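You operate a simulated robot arm through the tools that you are given. There is no shell and no other tool.

You run a simulated two-armed robot. Do the job below in one go: nothing can be reset, and whatever is moved stays where it is left.

## Task
Vibrate the green mould on the plate till no holes show.
Fine: clamp lever to HOLD and the switch on before the green button; the switch ends off, the mould stays on the plate.

It is judged by the outcome, as a careful person would: the job done as asked, and still so three seconds after it is handed in. It fails if anything else is knocked over, pushed out of place, dropped, spilled or broken.

## Robot
Two 7-joint arms with two-finger parallel grippers on one trunk that stands fixed in place. Base frame: the origin is at the foot of the trunk, x ahead of it, y to its left, z up. Lengths are in mm, angles in degrees, forces in N, time in s.
The left shoulder is at [80, 131, 947], the right one opposite. With the tool pointing down near the work surface each hand reaches from about 400 to 860 mm from the base axis, measured 20 degrees to its own side. Payload 1.57 kg a hand.
Tool frame (each hand has its own): the origin (TCP) lies between the finger pads and is the grasp point; the fingertips stand 30 mm ahead of it; z points along the fingers, y is the line along which they close. Largest opening 110 mm; finger width 24, thickness 12; the body of the gripper, 48 by 112 mm, starts 78 mm behind the TCP.
Orientation is that of the tool frame in the base frame, as a unit quaternion [w, x, y, z]. With the fingers straight down and closing along the base's y, the tool's x points along the base's -x, its y along +y and its z along -z.

## Interface
- The arms move only by the tool servo_tool. It takes "left_moves", "right_moves" or both (then of equal length, played together; a hand with none holds still); each is one flat list of numbers, 7 for each row, row after row: the turn, a rotation vector about the tool's x, y, z in units of 120 degrees (1.0 is 120 degrees), then the shift along the tool's x, y, z in units of 250 mm (1.0 is 250 mm), then the gripper command, from -1 (fully open) to 1 (shut), values between in proportion. In form: [wx, wy, wz, x, y, z, hand, wx, wy, wz, x, y, z, hand, ...]. A call has 1 to 20 rows; each row is the pose to reach, as a shift and turn from the pose commanded when the call began, along the tool's axes at that moment. A call with a number of a shift or a turn outside -1 to 1 is refused whole. Each row takes 0.2 s and may step no farther than 50 mm and 8.6 degrees from the row before; otherwise, or with a gripper value out of range, the whole call is refused. Where a pose cannot be reached the arm comes as near as it can. A force on the tool above 90 N (or 10 N above the force at the start of the call, whichever is more), or a blocked arm, ends the call early, and 0.2 s more pass. Each finger travels about 108 mm/s and halts on what it meets, pressing with about 22 N; the grip force reading is that of the motor and also rises with nothing between the fingers. The clock runs only during rows and for 0.2 s after the last one: add rows that repeat a pose to give the fingers time. The reply holds the time, the measured pose of the TCP, the force on the tool along the base axes, the opening and the grip force, in the units named above and with some noise, with the torque about the TCP (base axes, N m) and any sound that the robot's microphone picked up, and new pictures: "show" is both (left out), scene, wrist or none (wrist: the cameras of the hands that moved).
- Cameras (640 x 400 px; columns grow to the right, rows downward): "scene" is now at [-45.5, 12.6, 1437.2]; the picture's right is [-0.02, -1.00, 0.00], its down [-0.50, 0.01, -0.87] and it looks along [0.87, -0.01, -0.50] (base axes); focal length 322 px, centre (320, 200). "left" rides on the left gripper at [70, -16, -141] in its tool frame; the picture's right is [0.23, 0.97, 0.00], its down [-0.86, 0.20, -0.48] and it looks along [-0.47, 0.11, 0.88] (tool axes); focal length 222 px, centre (320, 200). "right" rides on the right gripper at [70, 16, -141] in its tool frame; the picture's right is [-0.23, 0.97, 0.00], its down [-0.86, -0.20, -0.48] and it looks along [-0.47, -0.11, 0.88] (tool axes); focal length 222 px, centre (320, 200). There is no depth. A picture from a camera that has moved, and an enlarged one, comes with that camera's place and axes in the base frame and with its lens. The place of the scene camera against the robot may be out by one fixed shift of up to 18 mm in any direction.
- head_to(pan, tilt): turns the head with the scene camera to pan (to the left, within 109 degrees either way) and tilt (down, from -29 to 69), counted from straight ahead of the robot. It gives what a move gives, and a new picture of the scene camera.
- inspect(camera, box): a new picture of the part [left, top, right, bottom] of that camera's present view, enlarged. No time passes.
- job_done(): hands the job in; it is judged then, once.

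Places have to be worked out from the pictures, the camera data and where the tool is seen. Open the grippers and draw the arms clear of the work before you hand the job in, unless the task says otherwise.

The tools are called after "Call:" as a command line: name --argument value ..., lists and objects as JSON in quotes. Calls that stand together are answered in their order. servo_tool: Moves the arms, as the interface text tells. Its arguments: {"type":"object","properties":{"left_moves":{"type":"array"},"right_moves":{"type":"array"},"show":{"type":"string","enum":["both","scene","wrist","none"]}},"required":[]} The other tools are called the same way: head_to (pan, tilt) turns the head that bears the scene camera; inspect (camera, box) takes an enlarged picture of a part of a camera's view; job_done () hands the job in.

At the start:

```text
time_s: 0.0
left_eef_pos: [433.6, 272.0, 1214.1]
left_tool_rot: [0.0, 0.0, 1.0, 0.0]
left_force: [0.6, 0.5, 0.6]
left_ft_torque: [-0.01, 0.02, -0.01]
left_finger_gap: 110.0
left_finger_force: 0.1
right_eef_pos: [494.3, -132.8, 1215.7]
right_tool_rot: [0.0, 0.0, 1.0, 0.0]
right_force: [0.1, -0.4, -0.5]
right_ft_torque: [0.02, 0.01, 0.02]
right_finger_gap: 110.0
right_finger_force: 0.0
head pan, tilt (commanded): [-1.0, 29.9]
```

scene: 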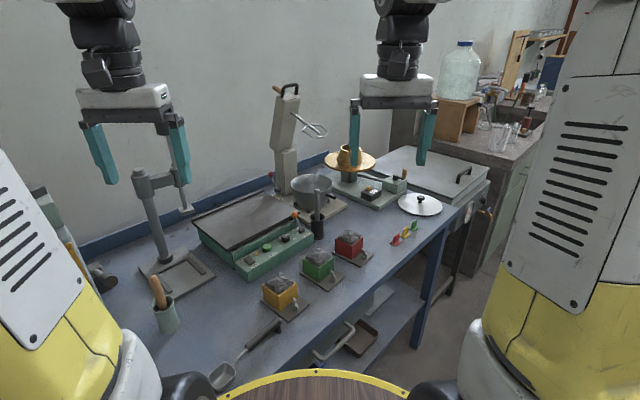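
right: 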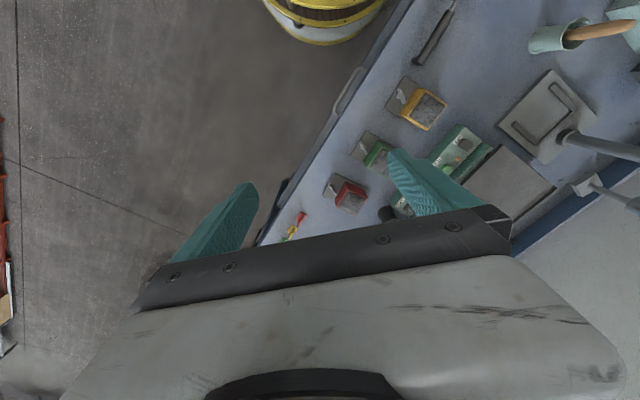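
left: 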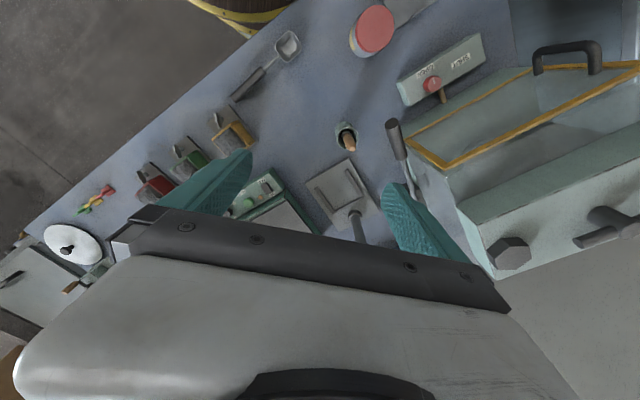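

I'll start by looking closely at the scene: the vibrating table (green base) with its plate, the coloured moulds and the controls.

Call:
inspect --camera "scene" --box '[180, 170, 380, 330]'

Call:
inspect --camera "scene" --box '[300, 130, 480, 250]'

Call:
inspect --camera "left" --box '[120, 60, 360, 240]'

Call:
inspect --camera "right" --box '[300, 50, 580, 240]'

```text
2.50 times, centred on (280, 250) of scene
camera zoom: at [-45.5, 12.6, 1437.2], right [-0.02, -1.0, 0.0], down [-0.5, 0.01, -0.87], along [0.87, -0.01, -0.5], focal length 805 px, centre (420, 75)
```

zoom: 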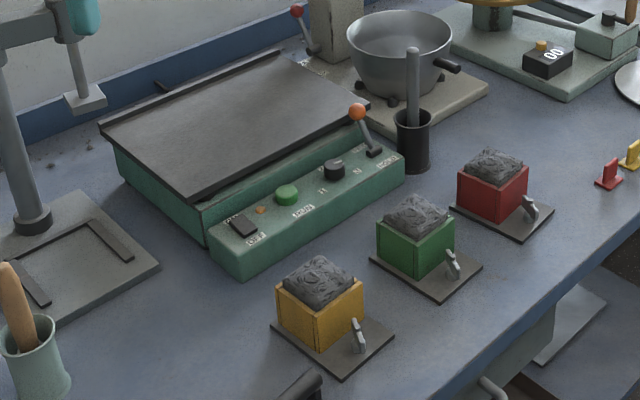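

```text
3.33 times, centred on (390, 190) of scene
camera zoom: at [-45.5, 12.6, 1437.2], right [-0.02, -1.0, 0.0], down [-0.5, 0.01, -0.87], along [0.87, -0.01, -0.5], focal length 1073 px, centre (87, 233)
```

zoom: 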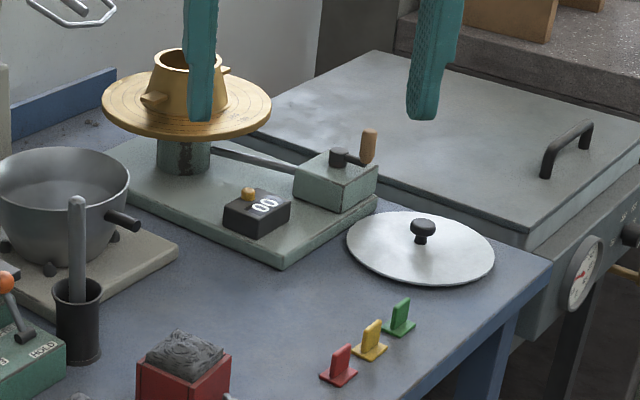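

```text
2.22 times, centred on (240, 150) of left
camera zoom: at [363.9, 255.6, 1355.4], right [-0.23, 0.97, 0.0], down [0.86, 0.2, 0.48], along [0.47, 0.11, -0.88], focal length 494 px, centre (498, 311)
```

zoom: 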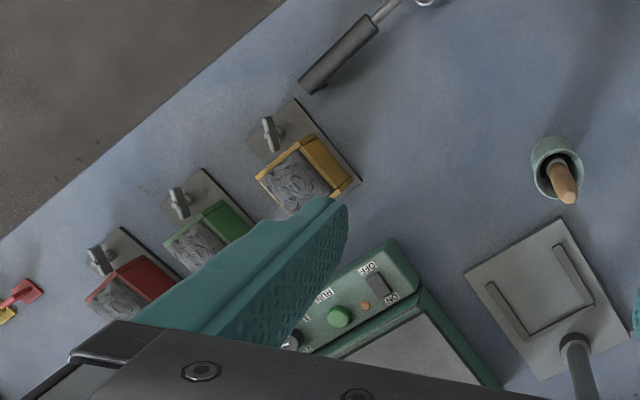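

```text
2.11 times, centred on (440, 145) of right
camera zoom: at [425.9, -116.7, 1358.2], right [0.23, 0.97, 0.0], down [0.86, -0.2, 0.48], along [0.47, -0.11, -0.88], focal length 468 px, centre (67, 316)
```

zoom: 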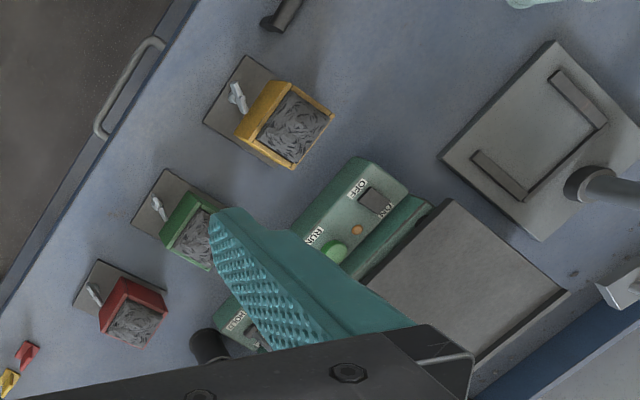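

Now I'll zoom in harder on the control panel and the green mould.

Call:
inspect --camera "scene" --box '[260, 205, 350, 275]'

Call:
inspect --camera "scene" --box '[300, 235, 380, 300]'

Call:
inspect --camera "scene" --box '[185, 170, 325, 285]'

Call:
inspect --camera "right" --box '[350, 120, 480, 220]'

```text
5.71 times, centred on (305, 240) of scene
camera zoom: at [-45.5, 12.6, 1437.2], right [-0.02, -1.0, 0.0], down [-0.5, 0.01, -0.87], along [0.87, -0.01, -0.5], focal length 1840 px, centre (406, -29)
```

zoom: 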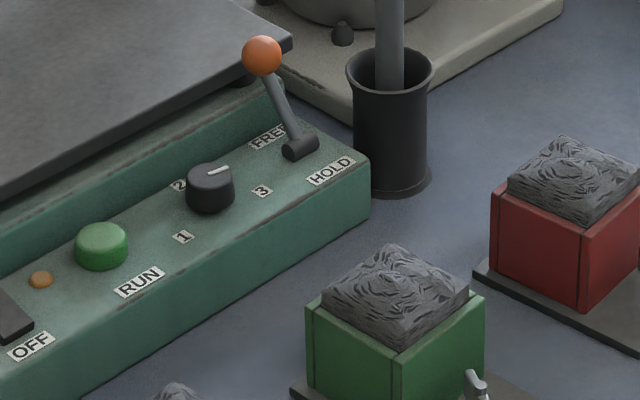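

```text
6.15 times, centred on (340, 268) of scene
camera zoom: at [-45.5, 12.6, 1437.2], right [-0.02, -1.0, 0.0], down [-0.5, 0.01, -0.87], along [0.87, -0.01, -0.5], focal length 1981 px, centre (197, -215)
```

zoom: 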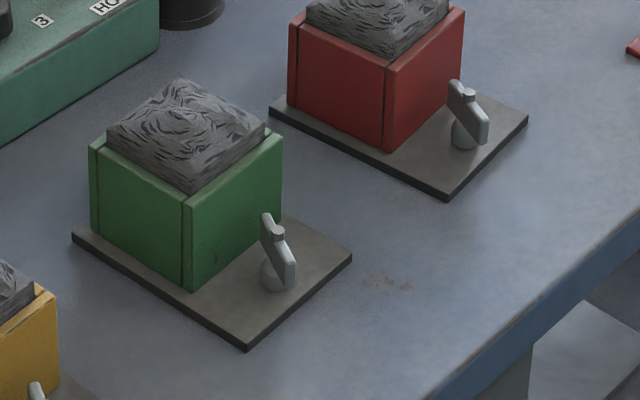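

```text
3.48 times, centred on (255, 228) of scene
camera zoom: at [-45.5, 12.6, 1437.2], right [-0.02, -1.0, 0.0], down [-0.5, 0.01, -0.87], along [0.87, -0.01, -0.5], focal length 1120 px, centre (546, 104)
```

zoom: 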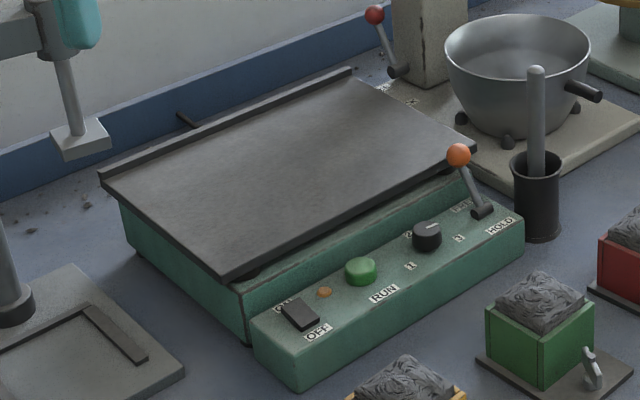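

```text
4.00 times, centred on (415, 170) of right
camera zoom: at [425.9, -116.7, 1358.2], right [0.23, 0.97, 0.0], down [0.86, -0.2, 0.48], along [0.47, -0.11, -0.88], focal length 888 px, centre (-60, 320)
```

zoom: 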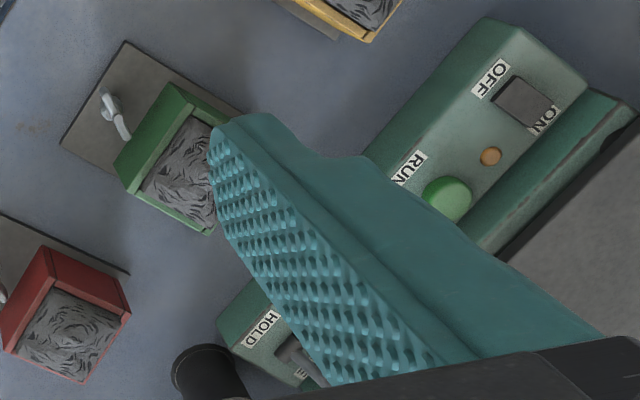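

From the two wrist pictures I place the RUN button near (688, 140, 844). The rocker switch is near (638, 182), the green mould near (600, -15) on a base plate at z≈799, and the machine is turned about -40° in the base frame. I'll swing the right hand out of the way and bring the left hand over the mould, yawed 50°, for a better look.

Call:
servo_tool --left_moves '[0, 0, -0.0521, -0.078, -0.121, 0.057, -1, 0, 0, -0.1042, -0.156, -0.242, 0.114, -1, 0, 0, -0.1563, -0.234, -0.363, 0.171, -1, 0, 0, -0.2083, -0.312, -0.484, 0.228, -1, 0, 0, -0.2604, -0.39, -0.605, 0.285, -1, 0, 0, -0.3125, -0.468, -0.726, 0.342, -1, 0, 0, -0.3646, -0.546, -0.847, 0.399, -1, 0, 0, -0.4167, -0.624, -0.968, 0.456, -1]' --right_moves '[0, 0, 0, 0, -0.1, 0, -1, 0, 0, 0, 0, -0.2, 0, -1, 0, 0, 0, 0, -0.3, 0, -1, 0, 0, 0, 0, -0.4, 0, -1, 0, 0, 0, 0, -0.5, 0, -1, 0, 0, 0, 0, -0.6, 0, -1, 0, 0, 0, 0, -0.7, 0, -1, 0, 0, 0, 0, -0.8, 0, -1]' --show "both"

```text
time_s: 1.8
left_eef_pos: [589.5, 30.5, 1099.9]
left_tool_rot: [0.0, -0.423, 0.906, 0.0]
left_force: [-0.4, 1.2, -0.3]
left_ft_torque: [-0.04, -0.06, -0.02]
left_finger_gap: 109.9
left_finger_force: 0.0
right_eef_pos: [494.4, -333.1, 1214.7]
right_tool_rot: [-0.001, 0.0, 1.0, 0.0]
right_force: [-0.3, -0.5, -0.2]
right_ft_torque: [-0.04, 0.01, -0.01]
right_finger_gap: 109.7
right_finger_force: 0.0
head pan, tilt (commanded): [-1.0, 29.9]
camera scene: at [-45.7, 13.0, 1437.2], right [-0.02, -1.0, 0.0], down [-0.5, 0.01, -0.87], along [0.87, -0.01, -0.5], focal length 322 px, centre (320, 200)
camera right: at [425.8, -316.3, 1358.1], right [0.23, 0.97, 0.0], down [0.86, -0.2, 0.48], along [0.47, -0.11, -0.88], focal length 222 px, centre (320, 200)
camera left: at [558.3, -33.7, 1241.8], right [-0.89, 0.45, 0.0], down [0.39, 0.78, 0.48], along [0.22, 0.43, -0.88], focal length 222 px, centre (320, 200)
```

scene: 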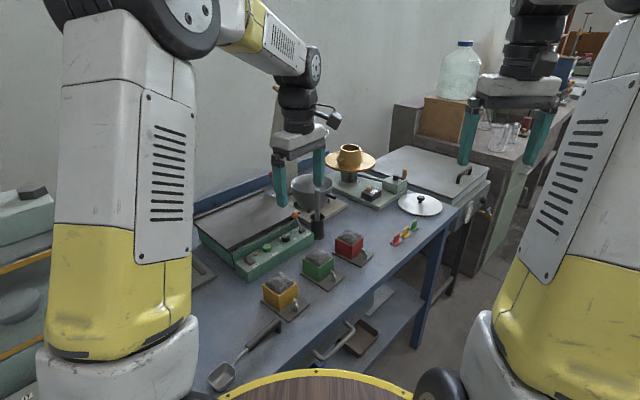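
right: 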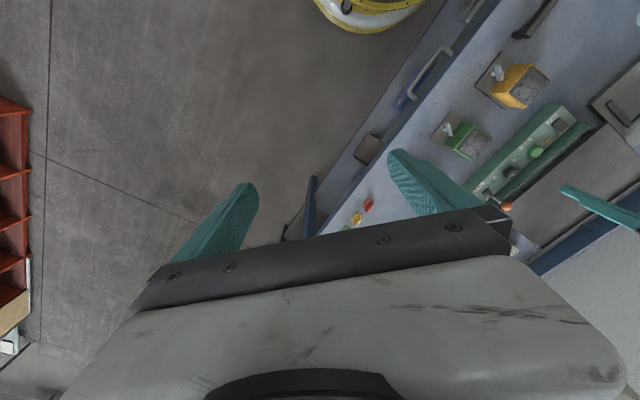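
left: 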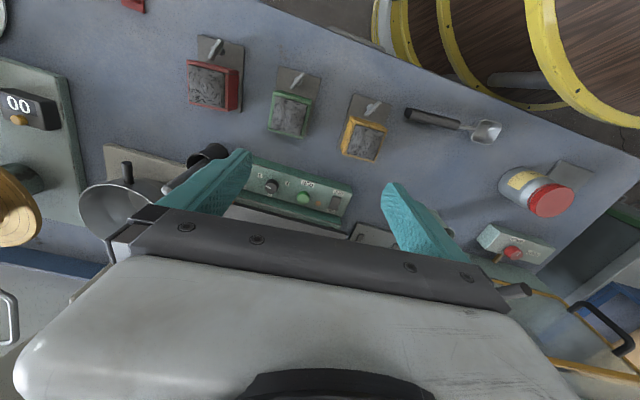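

The left camera now sees the moulds and the panel well. I'll enlarge both for measurement.

Call:
inspect --camera "left" --box '[240, 50, 340, 150]'

Call:
inspect --camera "left" --box '[230, 140, 370, 240]'

Call:
inspect --camera "right" --box '[420, 80, 640, 250]'

Call:
inspect --camera "scene" --box '[185, 170, 365, 300]'

```text
4.00 times, centred on (290, 100) of left
camera zoom: at [558.3, -33.7, 1241.8], right [-0.89, 0.45, 0.0], down [0.39, 0.78, 0.48], along [0.22, 0.43, -0.88], focal length 888 px, centre (440, 600)
```

zoom: 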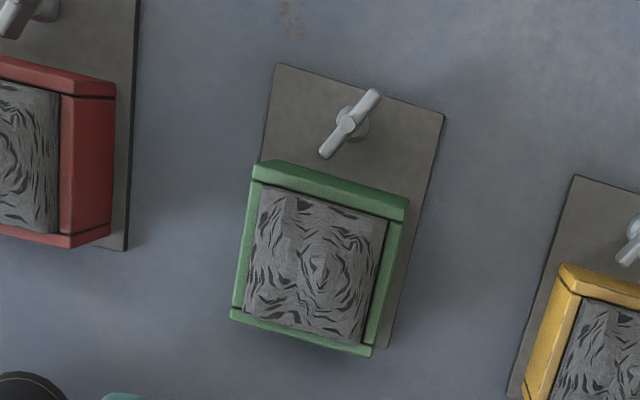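

```text
4.00 times, centred on (300, 190) of left
camera zoom: at [558.3, -33.7, 1241.8], right [-0.89, 0.45, 0.0], down [0.39, 0.78, 0.48], along [0.22, 0.43, -0.88], focal length 888 px, centre (400, 240)
```

zoom: 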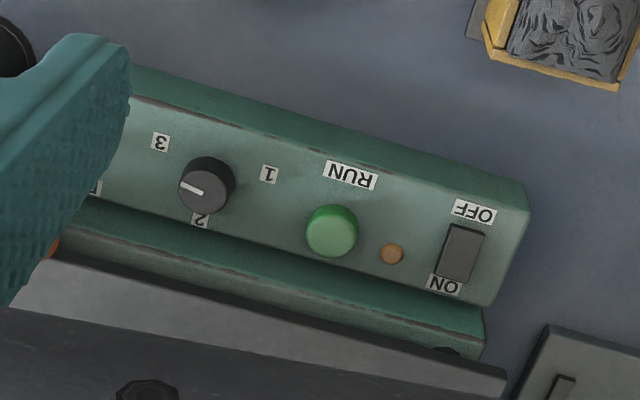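

```text
2.35 times, centred on (530, 165) of right
camera zoom: at [425.8, -316.3, 1358.1], right [0.23, 0.97, 0.0], down [0.86, -0.2, 0.48], along [0.47, -0.11, -0.88], focal length 523 px, centre (-174, 282)
```

zoom: 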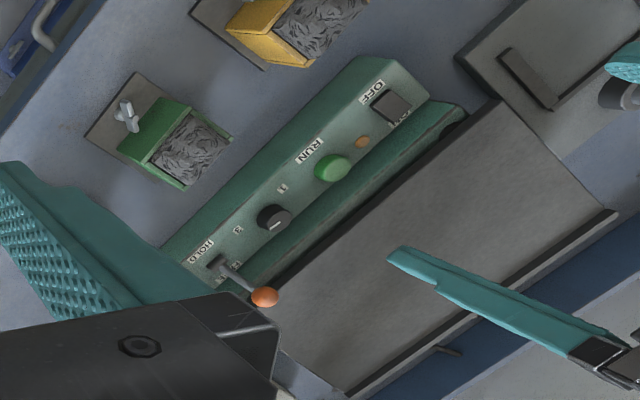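

```text
3.08 times, centred on (275, 235) of scene
camera zoom: at [-45.7, 13.0, 1437.2], right [-0.02, -1.0, 0.0], down [-0.5, 0.01, -0.87], along [0.87, -0.01, -0.5], focal length 991 px, centre (458, 92)
```

zoom: 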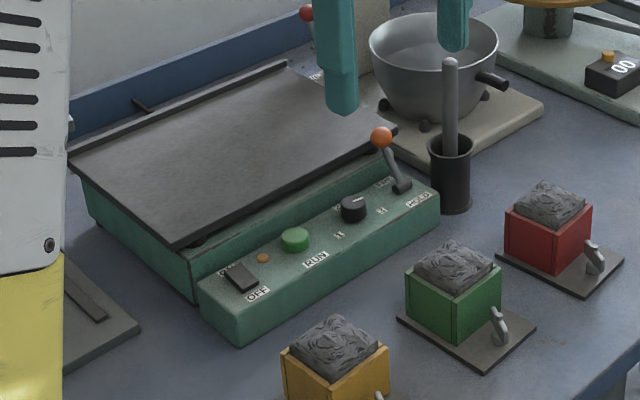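

The green cube's centre comes out at about (630, -7), roughly 62 mm wide, turned about -41.6°. Its base plate is about 74 x 108 mm with its top near z 800–810. I'll bring the left hand down to about 935 over it, correcting the yaw slightly, and look again.

Call:
servo_tool --left_moves '[0, 0, 0.0026, 0.002, -0.044, 0.132, -1, 0, 0, 0.0052, 0.004, -0.088, 0.264, -1, 0, 0, 0.0078, 0.006, -0.132, 0.396, -1, 0, 0, 0.0104, 0.009, -0.176, 0.528, -1, 0, 0, 0.013, 0.011, -0.22, 0.66, -1]' --show "both"

```text
time_s: 3.0
left_eef_pos: [629.3, -8.2, 933.4]
left_tool_rot: [0.0, -0.41, 0.912, 0.0]
left_force: [-1.1, 0.5, 0.0]
left_ft_torque: [-0.02, -0.03, -0.02]
left_finger_gap: 110.1
left_finger_force: 0.1
right_eef_pos: [493.4, -333.1, 1216.0]
right_tool_rot: [0.0, 0.0, 1.0, 0.0]
right_force: [0.2, 0.3, -0.2]
right_ft_torque: [-0.01, -0.05, -0.01]
right_finger_gap: 110.0
right_finger_force: 0.1
head pan, tilt (commanded): [-1.0, 29.9]
camera scene: at [-45.7, 12.6, 1437.2], right [-0.02, -1.0, 0.0], down [-0.5, 0.01, -0.87], along [0.87, -0.01, -0.5], focal length 322 px, centre (320, 200)
camera left: at [595.3, -70.7, 1075.3], right [-0.88, 0.48, 0.0], down [0.42, 0.77, 0.48], along [0.23, 0.42, -0.88], focal length 222 px, centre (320, 200)
```

scene: 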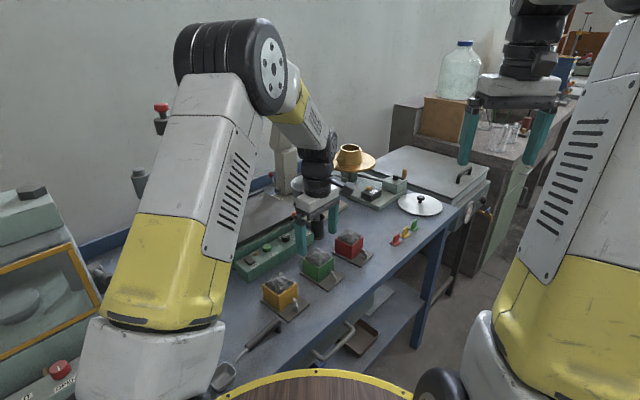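
left: 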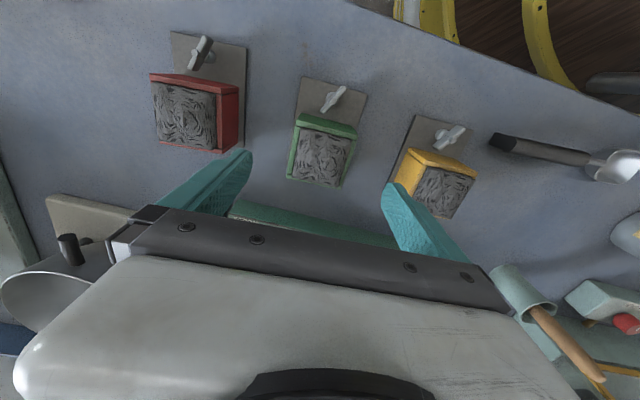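

The mould sits about where I predicted under the gripper. I'll enlarge the view to refine it.

Call:
inspect --camera "left" --box '[270, 65, 390, 195]'

Call:
inspect --camera "scene" --box '[270, 190, 370, 300]'

```text
3.08 times, centred on (330, 130) of left
camera zoom: at [595.3, -70.7, 1075.3], right [-0.88, 0.48, 0.0], down [0.42, 0.77, 0.48], along [0.23, 0.42, -0.88], focal length 684 px, centre (289, 415)
```

zoom: 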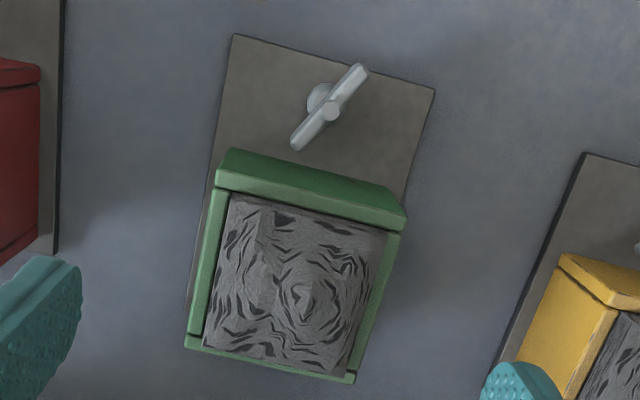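

```text
3.64 times, centred on (320, 245) of scene
camera zoom: at [-45.7, 12.6, 1437.2], right [-0.02, -1.0, 0.0], down [-0.5, 0.01, -0.87], along [0.87, -0.01, -0.5], focal length 1171 px, centre (320, 36)
```

zoom: 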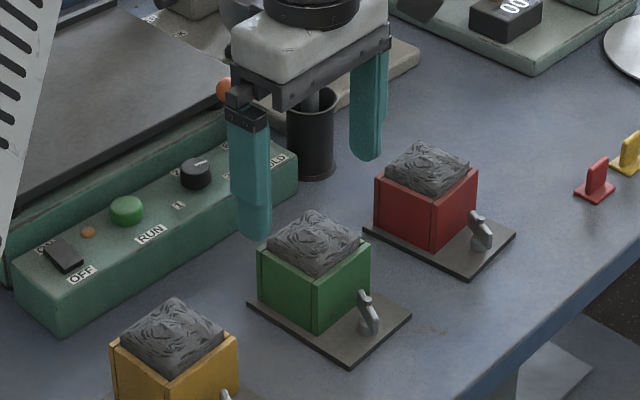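

Comparing the two heights puts the cube top at about z 850 and the base plate top at about 806–810, with the cube centre at (630, -6), so the alignment is good. I'll descend to TCP z≈844, which keeps the fingertips clear of the base plate, with the fingers still open.

Call:
servo_tool --left_moves '[0, 0, 0, -0.005, 0.003, 0.1, -1, 0, 0, 0, -0.005, 0.003, 0.2, -1, 0, 0, 0, -0.005, 0.003, 0.3, -1, 0, 0, 0, -0.005, 0.003, 0.364, -1]' --show "both"

```text
time_s: 4.0
left_eef_pos: [630.2, -5.9, 843.8]
left_tool_rot: [0.0, -0.411, 0.912, -0.001]
left_force: [1.5, -0.4, -0.2]
left_ft_torque: [0.01, -0.05, -0.02]
left_finger_gap: 109.9
left_finger_force: 0.1
right_eef_pos: [493.8, -334.6, 1215.5]
right_tool_rot: [0.0, 0.001, 1.0, 0.0]
right_force: [1.0, 0.1, 0.1]
right_ft_torque: [0.0, -0.03, 0.02]
right_finger_gap: 110.0
right_finger_force: 0.1
head pan, tilt (commanded): [-1.0, 29.9]
camera scene: at [-45.6, 12.5, 1437.2], right [-0.02, -1.0, 0.0], down [-0.5, 0.01, -0.87], along [0.87, -0.01, -0.5], focal length 322 px, centre (320, 200)
camera left: at [596.1, -69.0, 984.8], right [-0.88, 0.48, 0.0], down [0.42, 0.77, 0.48], along [0.23, 0.42, -0.88], focal length 222 px, centre (320, 200)
```

scene: 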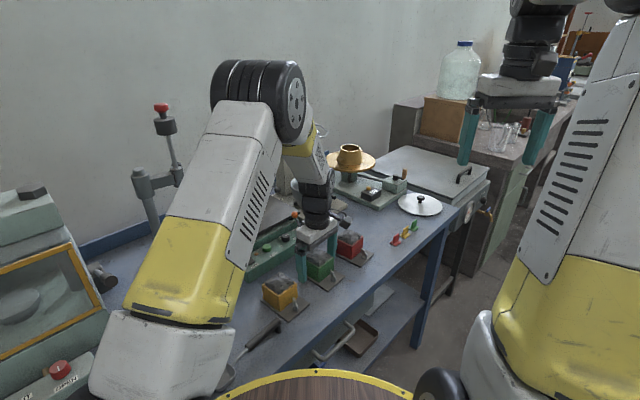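
left: 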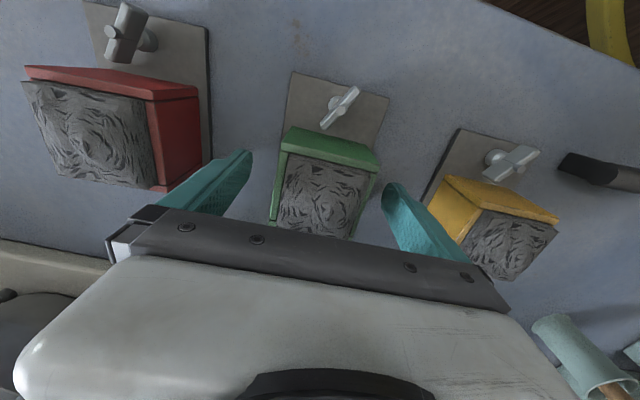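

Call:
inspect --camera "left" --box '[230, 60, 430, 240]'

Call:
inspect --camera "scene" --box '[280, 210, 370, 300]'

```text
2.22 times, centred on (330, 150) of left
camera zoom: at [596.1, -69.0, 984.8], right [-0.88, 0.48, 0.0], down [0.42, 0.77, 0.48], along [0.23, 0.42, -0.88], focal length 494 px, centre (298, 311)
```

zoom: 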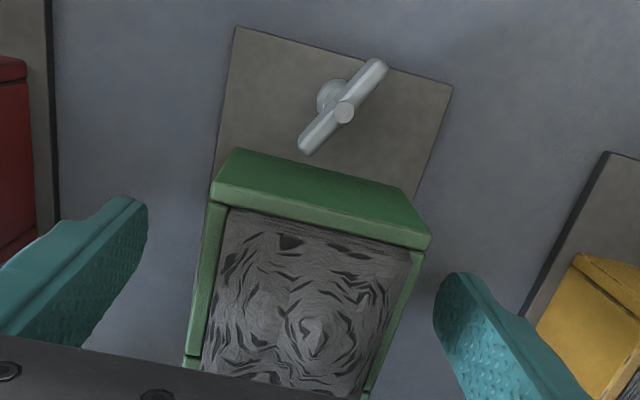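

```text
4.44 times, centred on (325, 255) of scene
camera zoom: at [-45.6, 12.5, 1437.2], right [-0.02, -1.0, 0.0], down [-0.5, 0.01, -0.87], along [0.87, -0.01, -0.5], focal length 1431 px, centre (298, -44)
```

zoom: 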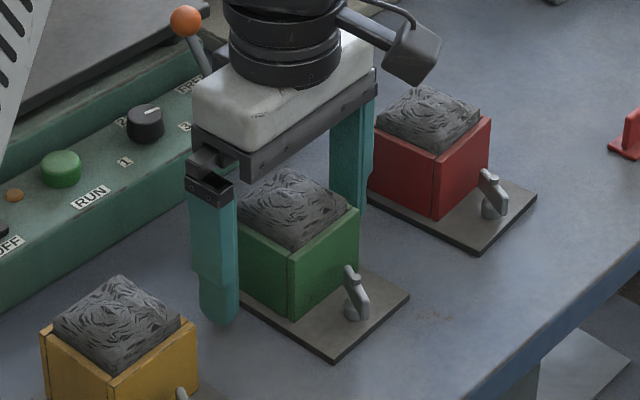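

The fingers straddle the cube symmetrically with their tips about 7 mm above the base plate (top z≈807). I'll close the gripper now.

Call:
servo_tool --left_moves '[0, 0, 0, 0, 0, 0, 1, 0, 0, 0, 0, 0, 0, 1, 0, 0, 0, 0, 0, 0, 1, 0, 0, 0, 0, 0, 0, 1]' --show "both"

```text
time_s: 5.0
left_eef_pos: [631.1, -7.1, 842.8]
left_tool_rot: [0.001, -0.409, 0.912, 0.0]
left_force: [1.3, 0.4, 0.0]
left_ft_torque: [0.03, -0.13, -0.12]
left_finger_gap: 61.8
left_finger_force: 21.7
right_eef_pos: [494.8, -333.8, 1215.3]
right_tool_rot: [-0.001, 0.001, 1.0, 0.0]
right_force: [-0.2, 0.1, 0.9]
right_ft_torque: [-0.01, -0.04, -0.02]
right_finger_gap: 109.8
right_finger_force: 0.1
head pan, tilt (commanded): [-1.0, 29.9]
camera scene: at [-45.3, 12.5, 1437.2], right [-0.02, -1.0, 0.0], down [-0.5, 0.01, -0.87], along [0.87, -0.01, -0.5], focal length 322 px, centre (320, 200)
camera left: at [596.2, -69.2, 984.8], right [-0.88, 0.48, 0.0], down [0.42, 0.77, 0.48], along [0.23, 0.42, -0.88], focal length 222 px, centre (320, 200)
```

scene: 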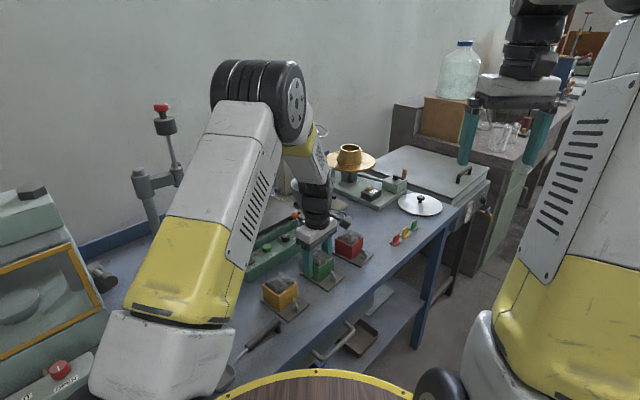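
left: 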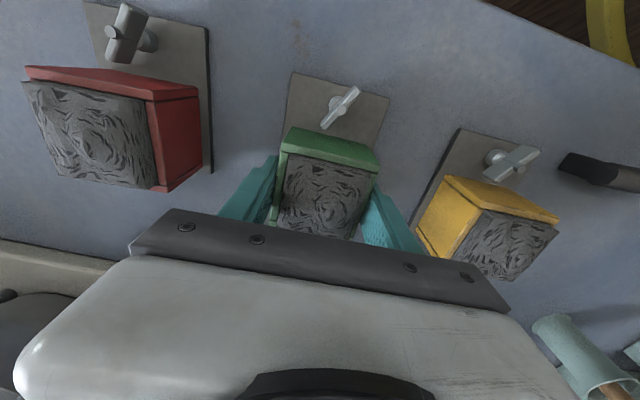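

The grip is solid: 61.8 mm gap at 22 N. I'll lift slowly by about 100 mm to check that the base plate comes along.

Call:
servo_tool --left_moves '[0, 0, 0, 0, 0, -0.02, 1, 0, 0, 0, 0, 0, -0.06, 1, 0, 0, 0, 0, 0, -0.13, 1, 0, 0, 0, 0, 0, -0.21, 1, 0, 0, 0, 0, 0, -0.3, 1, 0, 0, 0, 0, 0, -0.4, 1, 0, 0, 0, 0, 0, -0.4, 1]' --show "both"

```text
time_s: 6.6
left_eef_pos: [631.7, -4.6, 944.0]
left_tool_rot: [0.0, -0.409, 0.912, -0.001]
left_force: [-0.8, -0.2, -6.8]
left_ft_torque: [0.06, -0.06, 0.0]
left_finger_gap: 61.9
left_finger_force: 21.6
right_eef_pos: [495.2, -333.2, 1215.8]
right_tool_rot: [0.0, -0.001, 1.0, 0.0]
right_force: [0.0, 0.0, -0.2]
right_ft_torque: [0.02, 0.0, 0.04]
right_finger_gap: 109.9
right_finger_force: 0.0
head pan, tilt (commanded): [-1.0, 29.9]
camera scene: at [-45.2, 12.5, 1437.2], right [-0.02, -1.0, 0.0], down [-0.5, 0.01, -0.87], along [0.87, -0.01, -0.5], focal length 322 px, centre (320, 200)
camera left: at [596.1, -68.9, 1086.0], right [-0.88, 0.48, 0.0], down [0.42, 0.77, 0.48], along [0.23, 0.42, -0.88], focal length 222 px, centre (320, 200)
```

scene: 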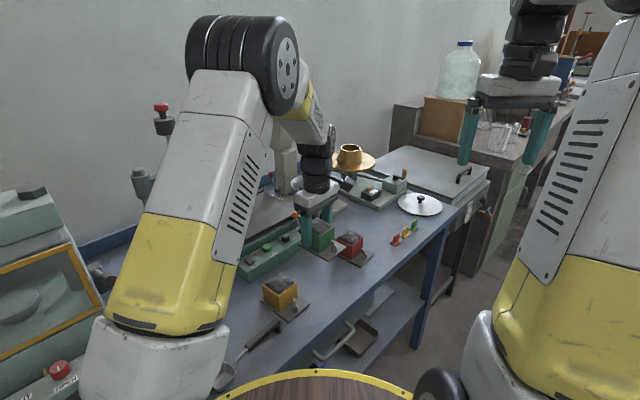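
left: 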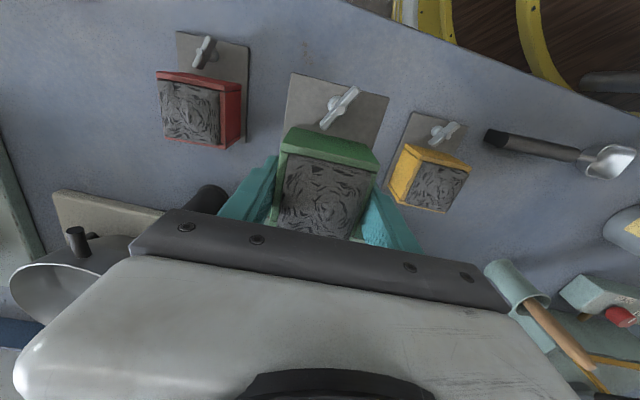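

The mould (about 0.7 kg) comes up cleanly with its base plate. I'll raise it to about 1030 and carry it over the vibrating plate near (770, 180), well above the lever ball at roughly (802, 66, 882).

Call:
servo_tool --left_moves '[0, 0, 0, 0, 0, -0.115, 1, 0, 0, 0, -0.04, 0.003, -0.23, 1, 0, 0, 0, -0.12, 0.01, -0.344, 1, 0, 0, 0, -0.25, 0.02, -0.344, 1, 0, 0, 0, -0.39, 0.032, -0.344, 1, 0, 0, 0, -0.53, 0.043, -0.344, 1, 0, 0, 0, -0.67, 0.055, -0.344, 1, 0, 0, 0, -0.8, 0.066, -0.344, 1, 0, 0, 0, -0.89, 0.073, -0.344, 1, 0, 0, 0, -0.927, 0.076, -0.344, 1, 0, 0, 0, -0.927, 0.076, -0.344, 1]' --show "both"

```text
time_s: 9.0
left_eef_pos: [769.2, 180.7, 1029.7]
left_tool_rot: [0.0, -0.41, 0.912, 0.0]
left_force: [0.1, 0.4, -6.4]
left_ft_torque: [0.01, -0.06, -0.01]
left_finger_gap: 62.0
left_finger_force: 22.0
right_eef_pos: [495.2, -333.4, 1216.4]
right_tool_rot: [0.001, 0.0, 1.0, 0.0]
right_force: [0.6, 0.6, 0.7]
right_ft_torque: [0.02, -0.03, 0.0]
right_finger_gap: 110.0
right_finger_force: 0.0
head pan, tilt (commanded): [-1.0, 29.9]
camera scene: at [-45.1, 12.6, 1437.2], right [-0.02, -1.0, 0.0], down [-0.5, 0.01, -0.87], along [0.87, -0.01, -0.5], focal length 322 px, centre (320, 200)
camera left: at [735.3, 117.4, 1171.0], right [-0.88, 0.48, 0.0], down [0.42, 0.77, 0.48], along [0.23, 0.42, -0.88], focal length 222 px, centre (320, 200)
```

scene: 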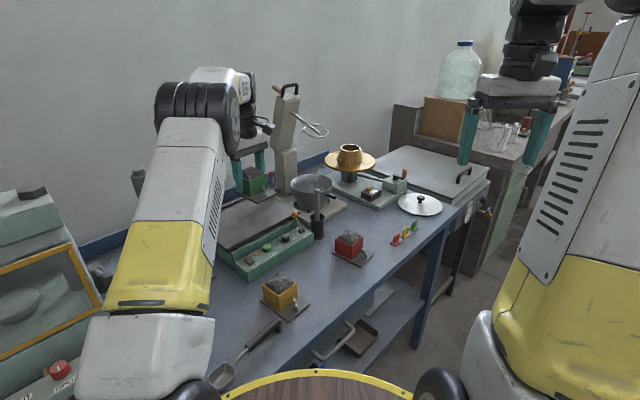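
left: 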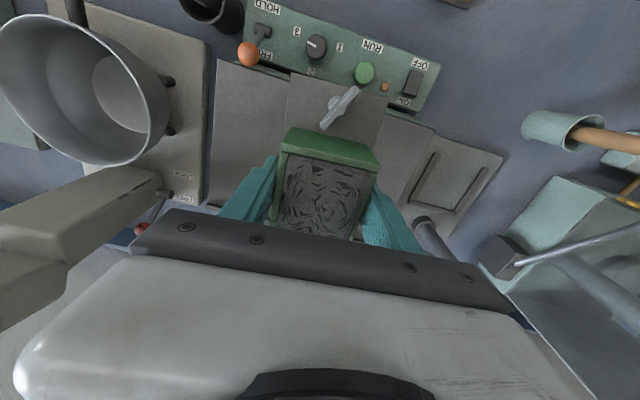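

The mould hangs over the plate and the left camera now shows the plate edges, lever, knob, button and switch. I'll enlarge these.

Call:
inspect --camera "left" --box '[190, 0, 450, 160]'

Call:
inspect --camera "left" --box '[190, 40, 450, 240]'

Call:
inspect --camera "scene" --box '[190, 140, 350, 290]'

Call:
inspect --camera "right" --box '[420, 80, 640, 250]'

```text
2.46 times, centred on (320, 80) of left
camera zoom: at [735.3, 117.4, 1171.0], right [-0.88, 0.48, 0.0], down [0.42, 0.77, 0.48], along [0.23, 0.42, -0.88], focal length 547 px, centre (320, 495)
```

zoom: 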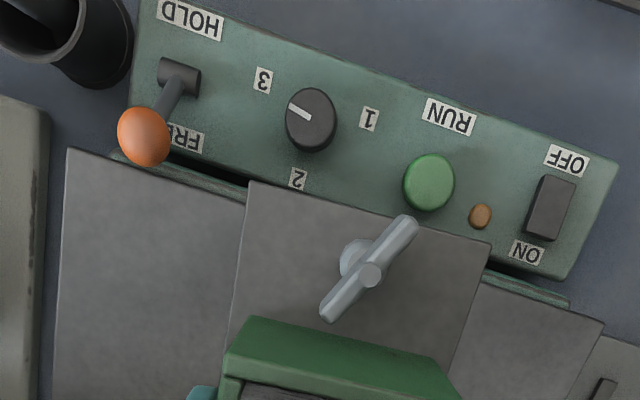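

```text
2.00 times, centred on (320, 140) of left
camera zoom: at [735.3, 117.4, 1171.0], right [-0.88, 0.48, 0.0], down [0.42, 0.77, 0.48], along [0.23, 0.42, -0.88], focal length 444 px, centre (320, 320)
```

zoom: 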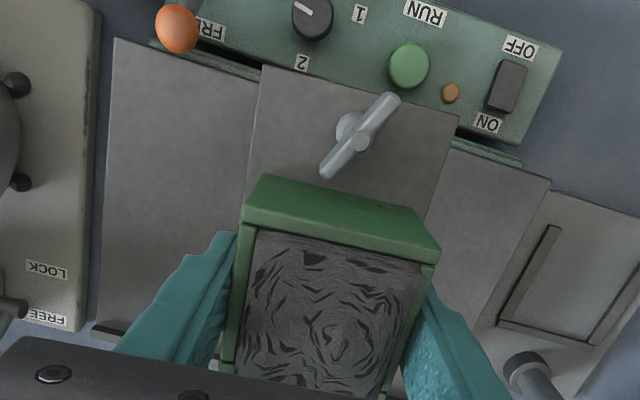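

```text
2.67 times, centred on (270, 215) of scene
camera zoom: at [-45.1, 12.6, 1437.2], right [-0.02, -1.0, 0.0], down [-0.5, 0.01, -0.87], along [0.87, -0.01, -0.5], focal length 858 px, centre (453, 160)
```

zoom: 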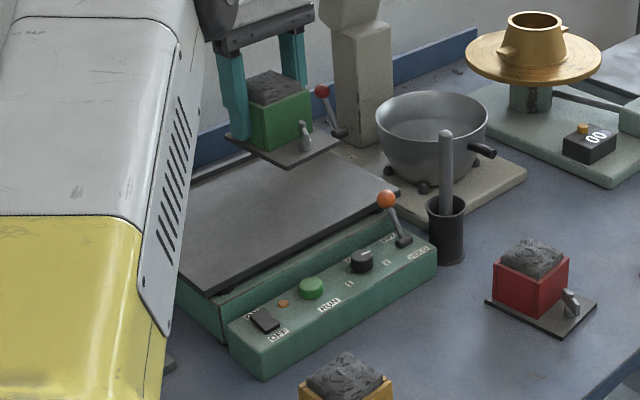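

```text
2.35 times, centred on (530, 165) of right
camera zoom: at [426.4, -316.5, 1357.8], right [0.23, 0.97, 0.0], down [0.86, -0.2, 0.48], along [0.47, -0.11, -0.88], focal length 523 px, centre (-174, 282)
```

zoom: 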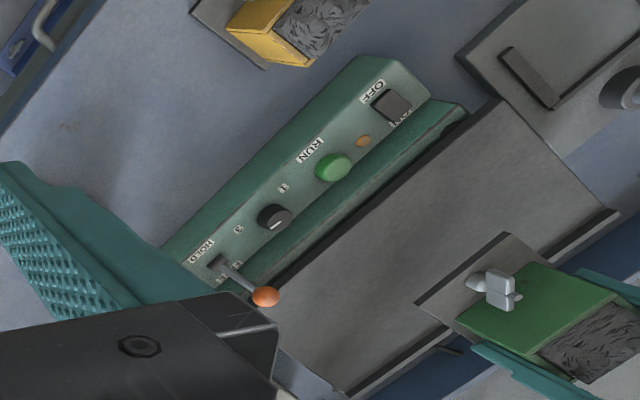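

The plate's front edge runs at about -44.7° from (637, 235) to (825, 49) at z≈885, so the base plate would overhang the front where it is now. I'll shift the mould about 40 mm toward the back, square it to the plate, and lower to about 25 mm above it.

Call:
servo_tool --left_moves '[0, 0, 0.005, -0.03, -0.001, 0, 1, 0, 0, 0.013, -0.08, -0.002, 0.02, 1, 0, 0, 0.02, -0.13, -0.003, 0.08, 1, 0, 0, 0.026, -0.159, -0.004, 0.16, 1, 0, 0, 0.026, -0.159, -0.004, 0.24, 1, 0, 0, 0.026, -0.159, -0.004, 0.29, 1, 0, 0, 0.026, -0.159, -0.004, 0.3, 1]' --show "both"

```text
time_s: 10.6
left_eef_pos: [797.1, 208.9, 954.4]
left_tool_rot: [0.0, -0.385, 0.923, 0.0]
left_force: [0.0, 0.8, -7.7]
left_ft_torque: [0.03, -0.05, 0.0]
left_finger_gap: 62.0
left_finger_force: 22.1
right_eef_pos: [495.0, -332.3, 1214.9]
right_tool_rot: [0.0, -0.001, 1.0, -0.001]
right_force: [-0.9, -0.4, -0.3]
right_ft_torque: [0.03, 0.04, 0.04]
right_finger_gap: 110.1
right_finger_force: 0.2
head pan, tilt (commanded): [-1.0, 29.9]
camera scene: at [-45.1, 12.6, 1437.2], right [-0.02, -1.0, 0.0], down [-0.5, 0.01, -0.87], along [0.87, -0.01, -0.5], focal length 322 px, centre (320, 200)
camera left: at [760.0, 148.2, 1095.9], right [-0.85, 0.52, 0.0], down [0.46, 0.75, 0.48], along [0.25, 0.41, -0.88], focal length 222 px, centre (320, 200)
```

scene: 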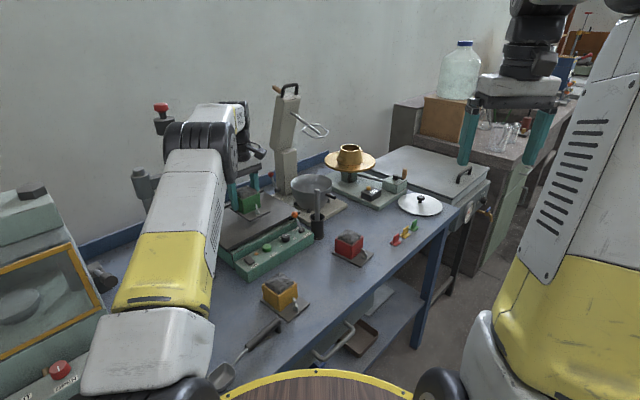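
left: 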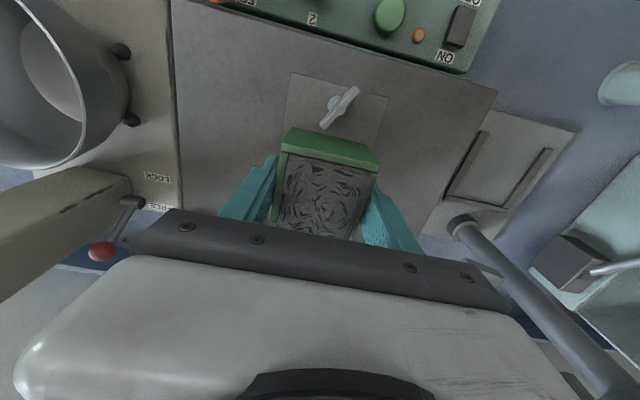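

The mould is square to the plate and well inside its edges. I'll lower to about 935, just above where I expect contact, and check the force.

Call:
servo_tool --left_moves '[0, 0, 0, 0, 0, 0.03, 1, 0, 0, 0, 0, 0, 0.06, 1, 0, 0, 0, 0, 0, 0.08, 1, 0, 0, 0, 0, 0, 0.08, 1]' --show "scene"

Call:
inspect --camera "scene" --box '[200, 170, 320, 260]'

```text
time_s: 11.6
left_eef_pos: [797.6, 209.3, 933.8]
left_tool_rot: [0.0, -0.385, 0.923, 0.0]
left_force: [0.1, 0.5, -7.4]
left_ft_torque: [0.06, -0.06, 0.03]
left_finger_gap: 62.1
left_finger_force: 21.8
right_eef_pos: [494.7, -334.4, 1215.9]
right_tool_rot: [0.0, 0.0, 1.0, 0.0]
right_force: [-0.6, -1.0, -0.4]
right_ft_torque: [0.02, 0.0, -0.02]
right_finger_gap: 109.9
right_finger_force: 0.0
head pan, tilt (commanded): [-1.0, 29.9]
camera scene: at [-45.1, 12.6, 1437.2], right [-0.02, -1.0, 0.0], down [-0.5, 0.01, -0.87], along [0.87, -0.01, -0.5], focal length 322 px, centre (320, 200)
```

scene: 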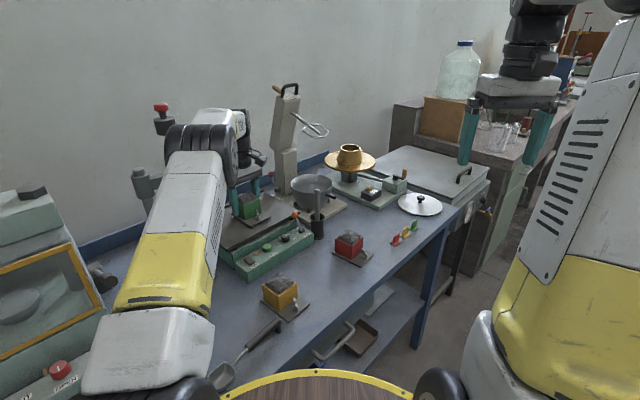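

```text
4.44 times, centred on (260, 215) of scene
camera zoom: at [-45.1, 12.6, 1437.2], right [-0.02, -1.0, 0.0], down [-0.5, 0.01, -0.87], along [0.87, -0.01, -0.5], focal length 1431 px, centre (587, 133)
```

zoom: 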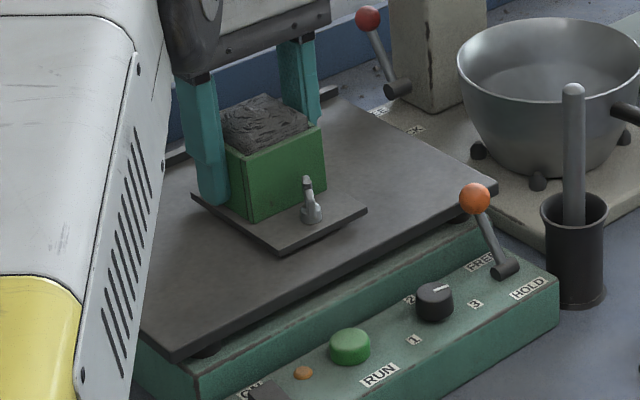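

No contact yet (only the mould's weight, 7.4 N). I'll go down in 1.5 mm steps, watching the vertical force.

Call:
servo_tool --left_moves '[0, 0, 0, 0, 0, 0.006, 1, 0, 0, 0, 0, 0, 0.012, 1, 0, 0, 0, 0, 0, 0.012, 1]' --show "none"

```text
time_s: 12.4
left_eef_pos: [797.7, 209.1, 930.3]
left_tool_rot: [0.0, -0.384, 0.923, 0.001]
left_force: [-0.4, -0.3, -7.5]
left_ft_torque: [0.09, -0.03, 0.0]
left_finger_gap: 62.2
left_finger_force: 21.5
right_eef_pos: [495.3, -333.5, 1216.3]
right_tool_rot: [-0.001, 0.0, 1.0, 0.0]
right_force: [-0.6, -0.3, 0.4]
right_ft_torque: [0.01, 0.0, 0.06]
right_finger_gap: 110.2
right_finger_force: 0.0
head pan, tilt (commanded): [-1.0, 29.9]
```

Still carrying the full weight at commanded z≈932. I'll continue down in small steps.

Call:
servo_tool --left_moves '[0, 0, 0, 0, 0, 0.006, 1, 0, 0, 0, 0, 0, 0.012, 1, 0, 0, 0, 0, 0, 0.012, 1]' --show "none"

```text
time_s: 13.2
left_eef_pos: [795.8, 208.7, 927.5]
left_tool_rot: [0.0, -0.385, 0.923, 0.0]
left_force: [-0.8, -0.3, -8.2]
left_ft_torque: [0.05, -0.08, 0.0]
left_finger_gap: 62.0
left_finger_force: 21.9
right_eef_pos: [495.0, -331.9, 1216.6]
right_tool_rot: [0.0, 0.001, 1.0, 0.0]
right_force: [0.9, 0.2, -0.9]
right_ft_torque: [0.02, -0.04, -0.02]
right_finger_gap: 109.9
right_finger_force: 0.0
head pan, tilt (commanded): [-1.0, 29.9]
```

No contact at about 929 either, so I'll take the next small steps down.

Call:
servo_tool --left_moves '[0, 0, 0, 0, 0, 0.005, 1, 0, 0, 0, 0, 0, 0.01, 1, 0, 0, 0, 0, 0, 0.01, 1]' --show "wrist"

Call:
inspect --camera "scene" --box '[220, 180, 310, 250]'

```text
time_s: 14.0
left_eef_pos: [796.3, 208.7, 928.0]
left_tool_rot: [0.001, -0.385, 0.923, -0.001]
left_force: [1.4, 2.6, 10.6]
left_ft_torque: [-0.02, 0.73, -0.06]
left_finger_gap: 61.8
left_finger_force: 22.4
right_eef_pos: [494.0, -332.5, 1216.2]
right_tool_rot: [0.0, 0.0, 1.0, 0.001]
right_force: [-0.5, -0.3, 0.5]
right_ft_torque: [-0.02, 0.01, -0.02]
right_finger_gap: 109.7
right_finger_force: 0.0
head pan, tilt (commanded): [-1.0, 29.9]
camera left: at [759.3, 148.1, 1069.5], right [-0.85, 0.52, 0.0], down [0.46, 0.75, 0.48], along [0.25, 0.41, -0.88], focal length 222 px, centre (320, 200)
```

left: 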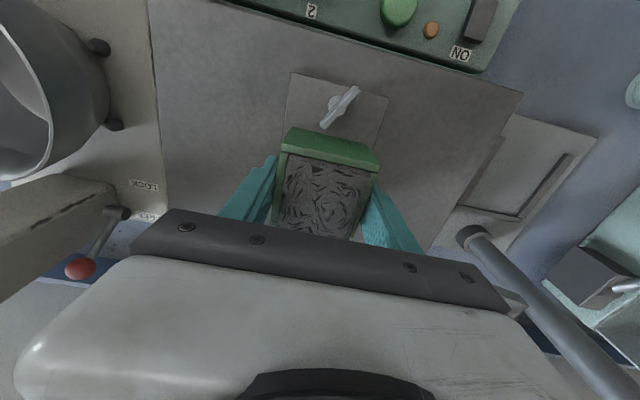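

```text
5.71 times, centred on (265, 215) of scene
camera zoom: at [-45.8, 12.5, 1437.2], right [-0.02, -1.0, 0.0], down [-0.5, 0.01, -0.87], along [0.87, -0.01, -0.5], focal length 1840 px, centre (634, 114)
```

zoom: 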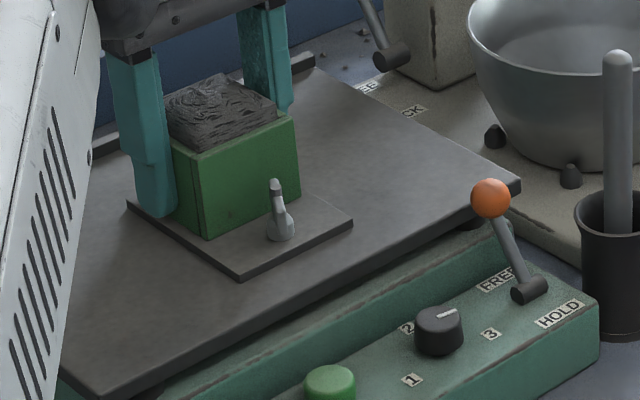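

Contact: the vertical force went from -8 N to +10.6 N, so the base is resting on the plate (z≈884). I'll open the fingers.

Call:
servo_tool --left_moves '[0, 0, 0, 0, 0, -0.004, 1, 0, 0, 0, 0, 0, -0.004, -0.2, 0, 0, 0, 0, 0, -0.004, -1, 0, 0, 0, 0, 0, -0.004, -1, 0, 0, 0, 0, 0, -0.004, -1]' --show "both"

```text
time_s: 15.2
left_eef_pos: [797.2, 209.6, 926.9]
left_tool_rot: [0.0, -0.385, 0.923, 0.001]
left_force: [-0.2, 0.0, 0.0]
left_ft_torque: [-0.01, 0.0, -0.02]
left_finger_gap: 110.0
left_finger_force: 0.0
right_eef_pos: [494.5, -333.6, 1215.9]
right_tool_rot: [0.0, 0.001, 1.0, 0.0]
right_force: [0.3, 0.1, 0.6]
right_ft_torque: [0.0, 0.0, 0.03]
right_finger_gap: 110.1
right_finger_force: 0.1
head pan, tilt (commanded): [-1.0, 29.9]
camera scene: at [-45.4, 12.5, 1437.2], right [-0.02, -1.0, 0.0], down [-0.5, 0.01, -0.87], along [0.87, -0.01, -0.5], focal length 322 px, centre (320, 200)
camera left: at [759.3, 147.9, 1068.8], right [-0.85, 0.52, 0.0], down [0.46, 0.75, 0.48], along [0.25, 0.41, -0.88], focal length 222 px, centre (320, 200)
```

scene: 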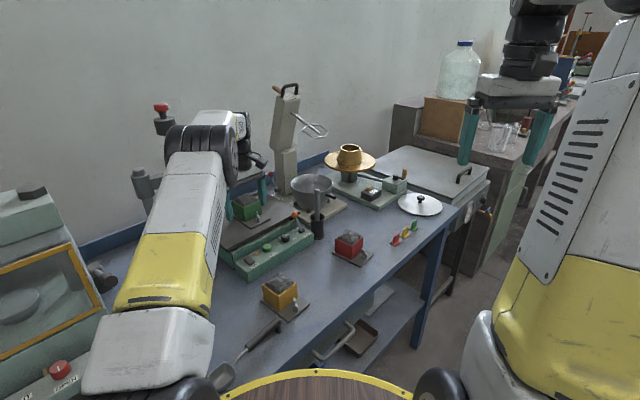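
left: 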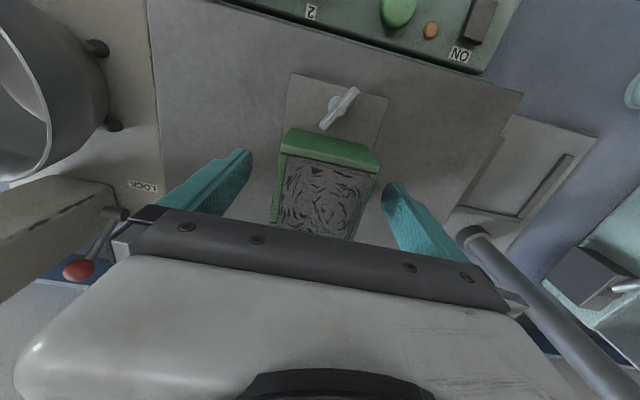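

The mould stands free on the plate. I'll raise the hand straight up clear of it.

Call:
servo_tool --left_moves '[0, 0, 0, 0, 0, -0.06, -1, 0, 0, 0, 0, 0, -0.16, -1, 0, 0, 0, 0, 0, -0.28, -1, 0, 0, 0, 0, 0, -0.4, -1, 0, 0, 0, 0, 0, -0.52, -1, 0, 0, 0, 0, 0, -0.6, -1]' --show "both"

```text
time_s: 16.6
left_eef_pos: [787.2, 207.2, 1077.0]
left_tool_rot: [0.0, -0.386, 0.923, 0.0]
left_force: [-0.1, 0.5, -0.1]
left_ft_torque: [0.0, 0.04, 0.03]
left_finger_gap: 110.2
left_finger_force: 0.1
left hand out of reach, approached as far as the arm can: row 5, 6
right_eef_pos: [494.9, -334.0, 1216.7]
right_tool_rot: [0.001, 0.0, 1.0, 0.0]
right_force: [-0.7, -0.2, -0.5]
right_ft_torque: [0.03, 0.02, 0.0]
right_finger_gap: 110.1
right_finger_force: 0.2
head pan, tilt (commanded): [-1.0, 29.9]
camera scene: at [-45.4, 12.6, 1437.2], right [-0.02, -1.0, 0.0], down [-0.5, 0.01, -0.87], along [0.87, -0.01, -0.5], focal length 322 px, centre (320, 200)
camera left: at [749.7, 145.3, 1219.4], right [-0.85, 0.52, 0.0], down [0.46, 0.75, 0.48], along [0.25, 0.41, -0.88], focal length 222 px, centre (320, 200)
```

scene: 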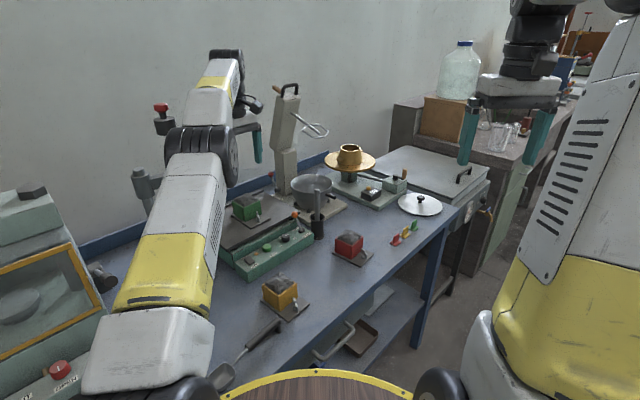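
left: 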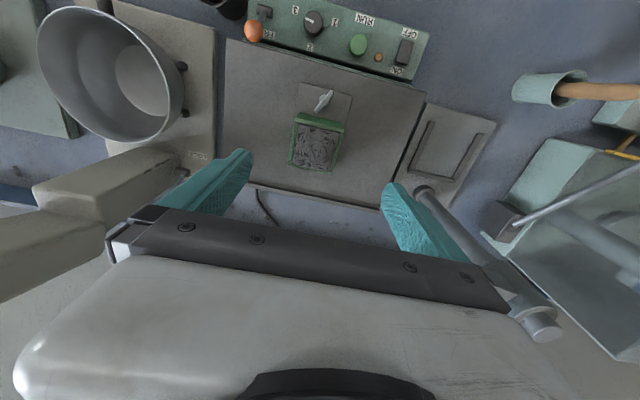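

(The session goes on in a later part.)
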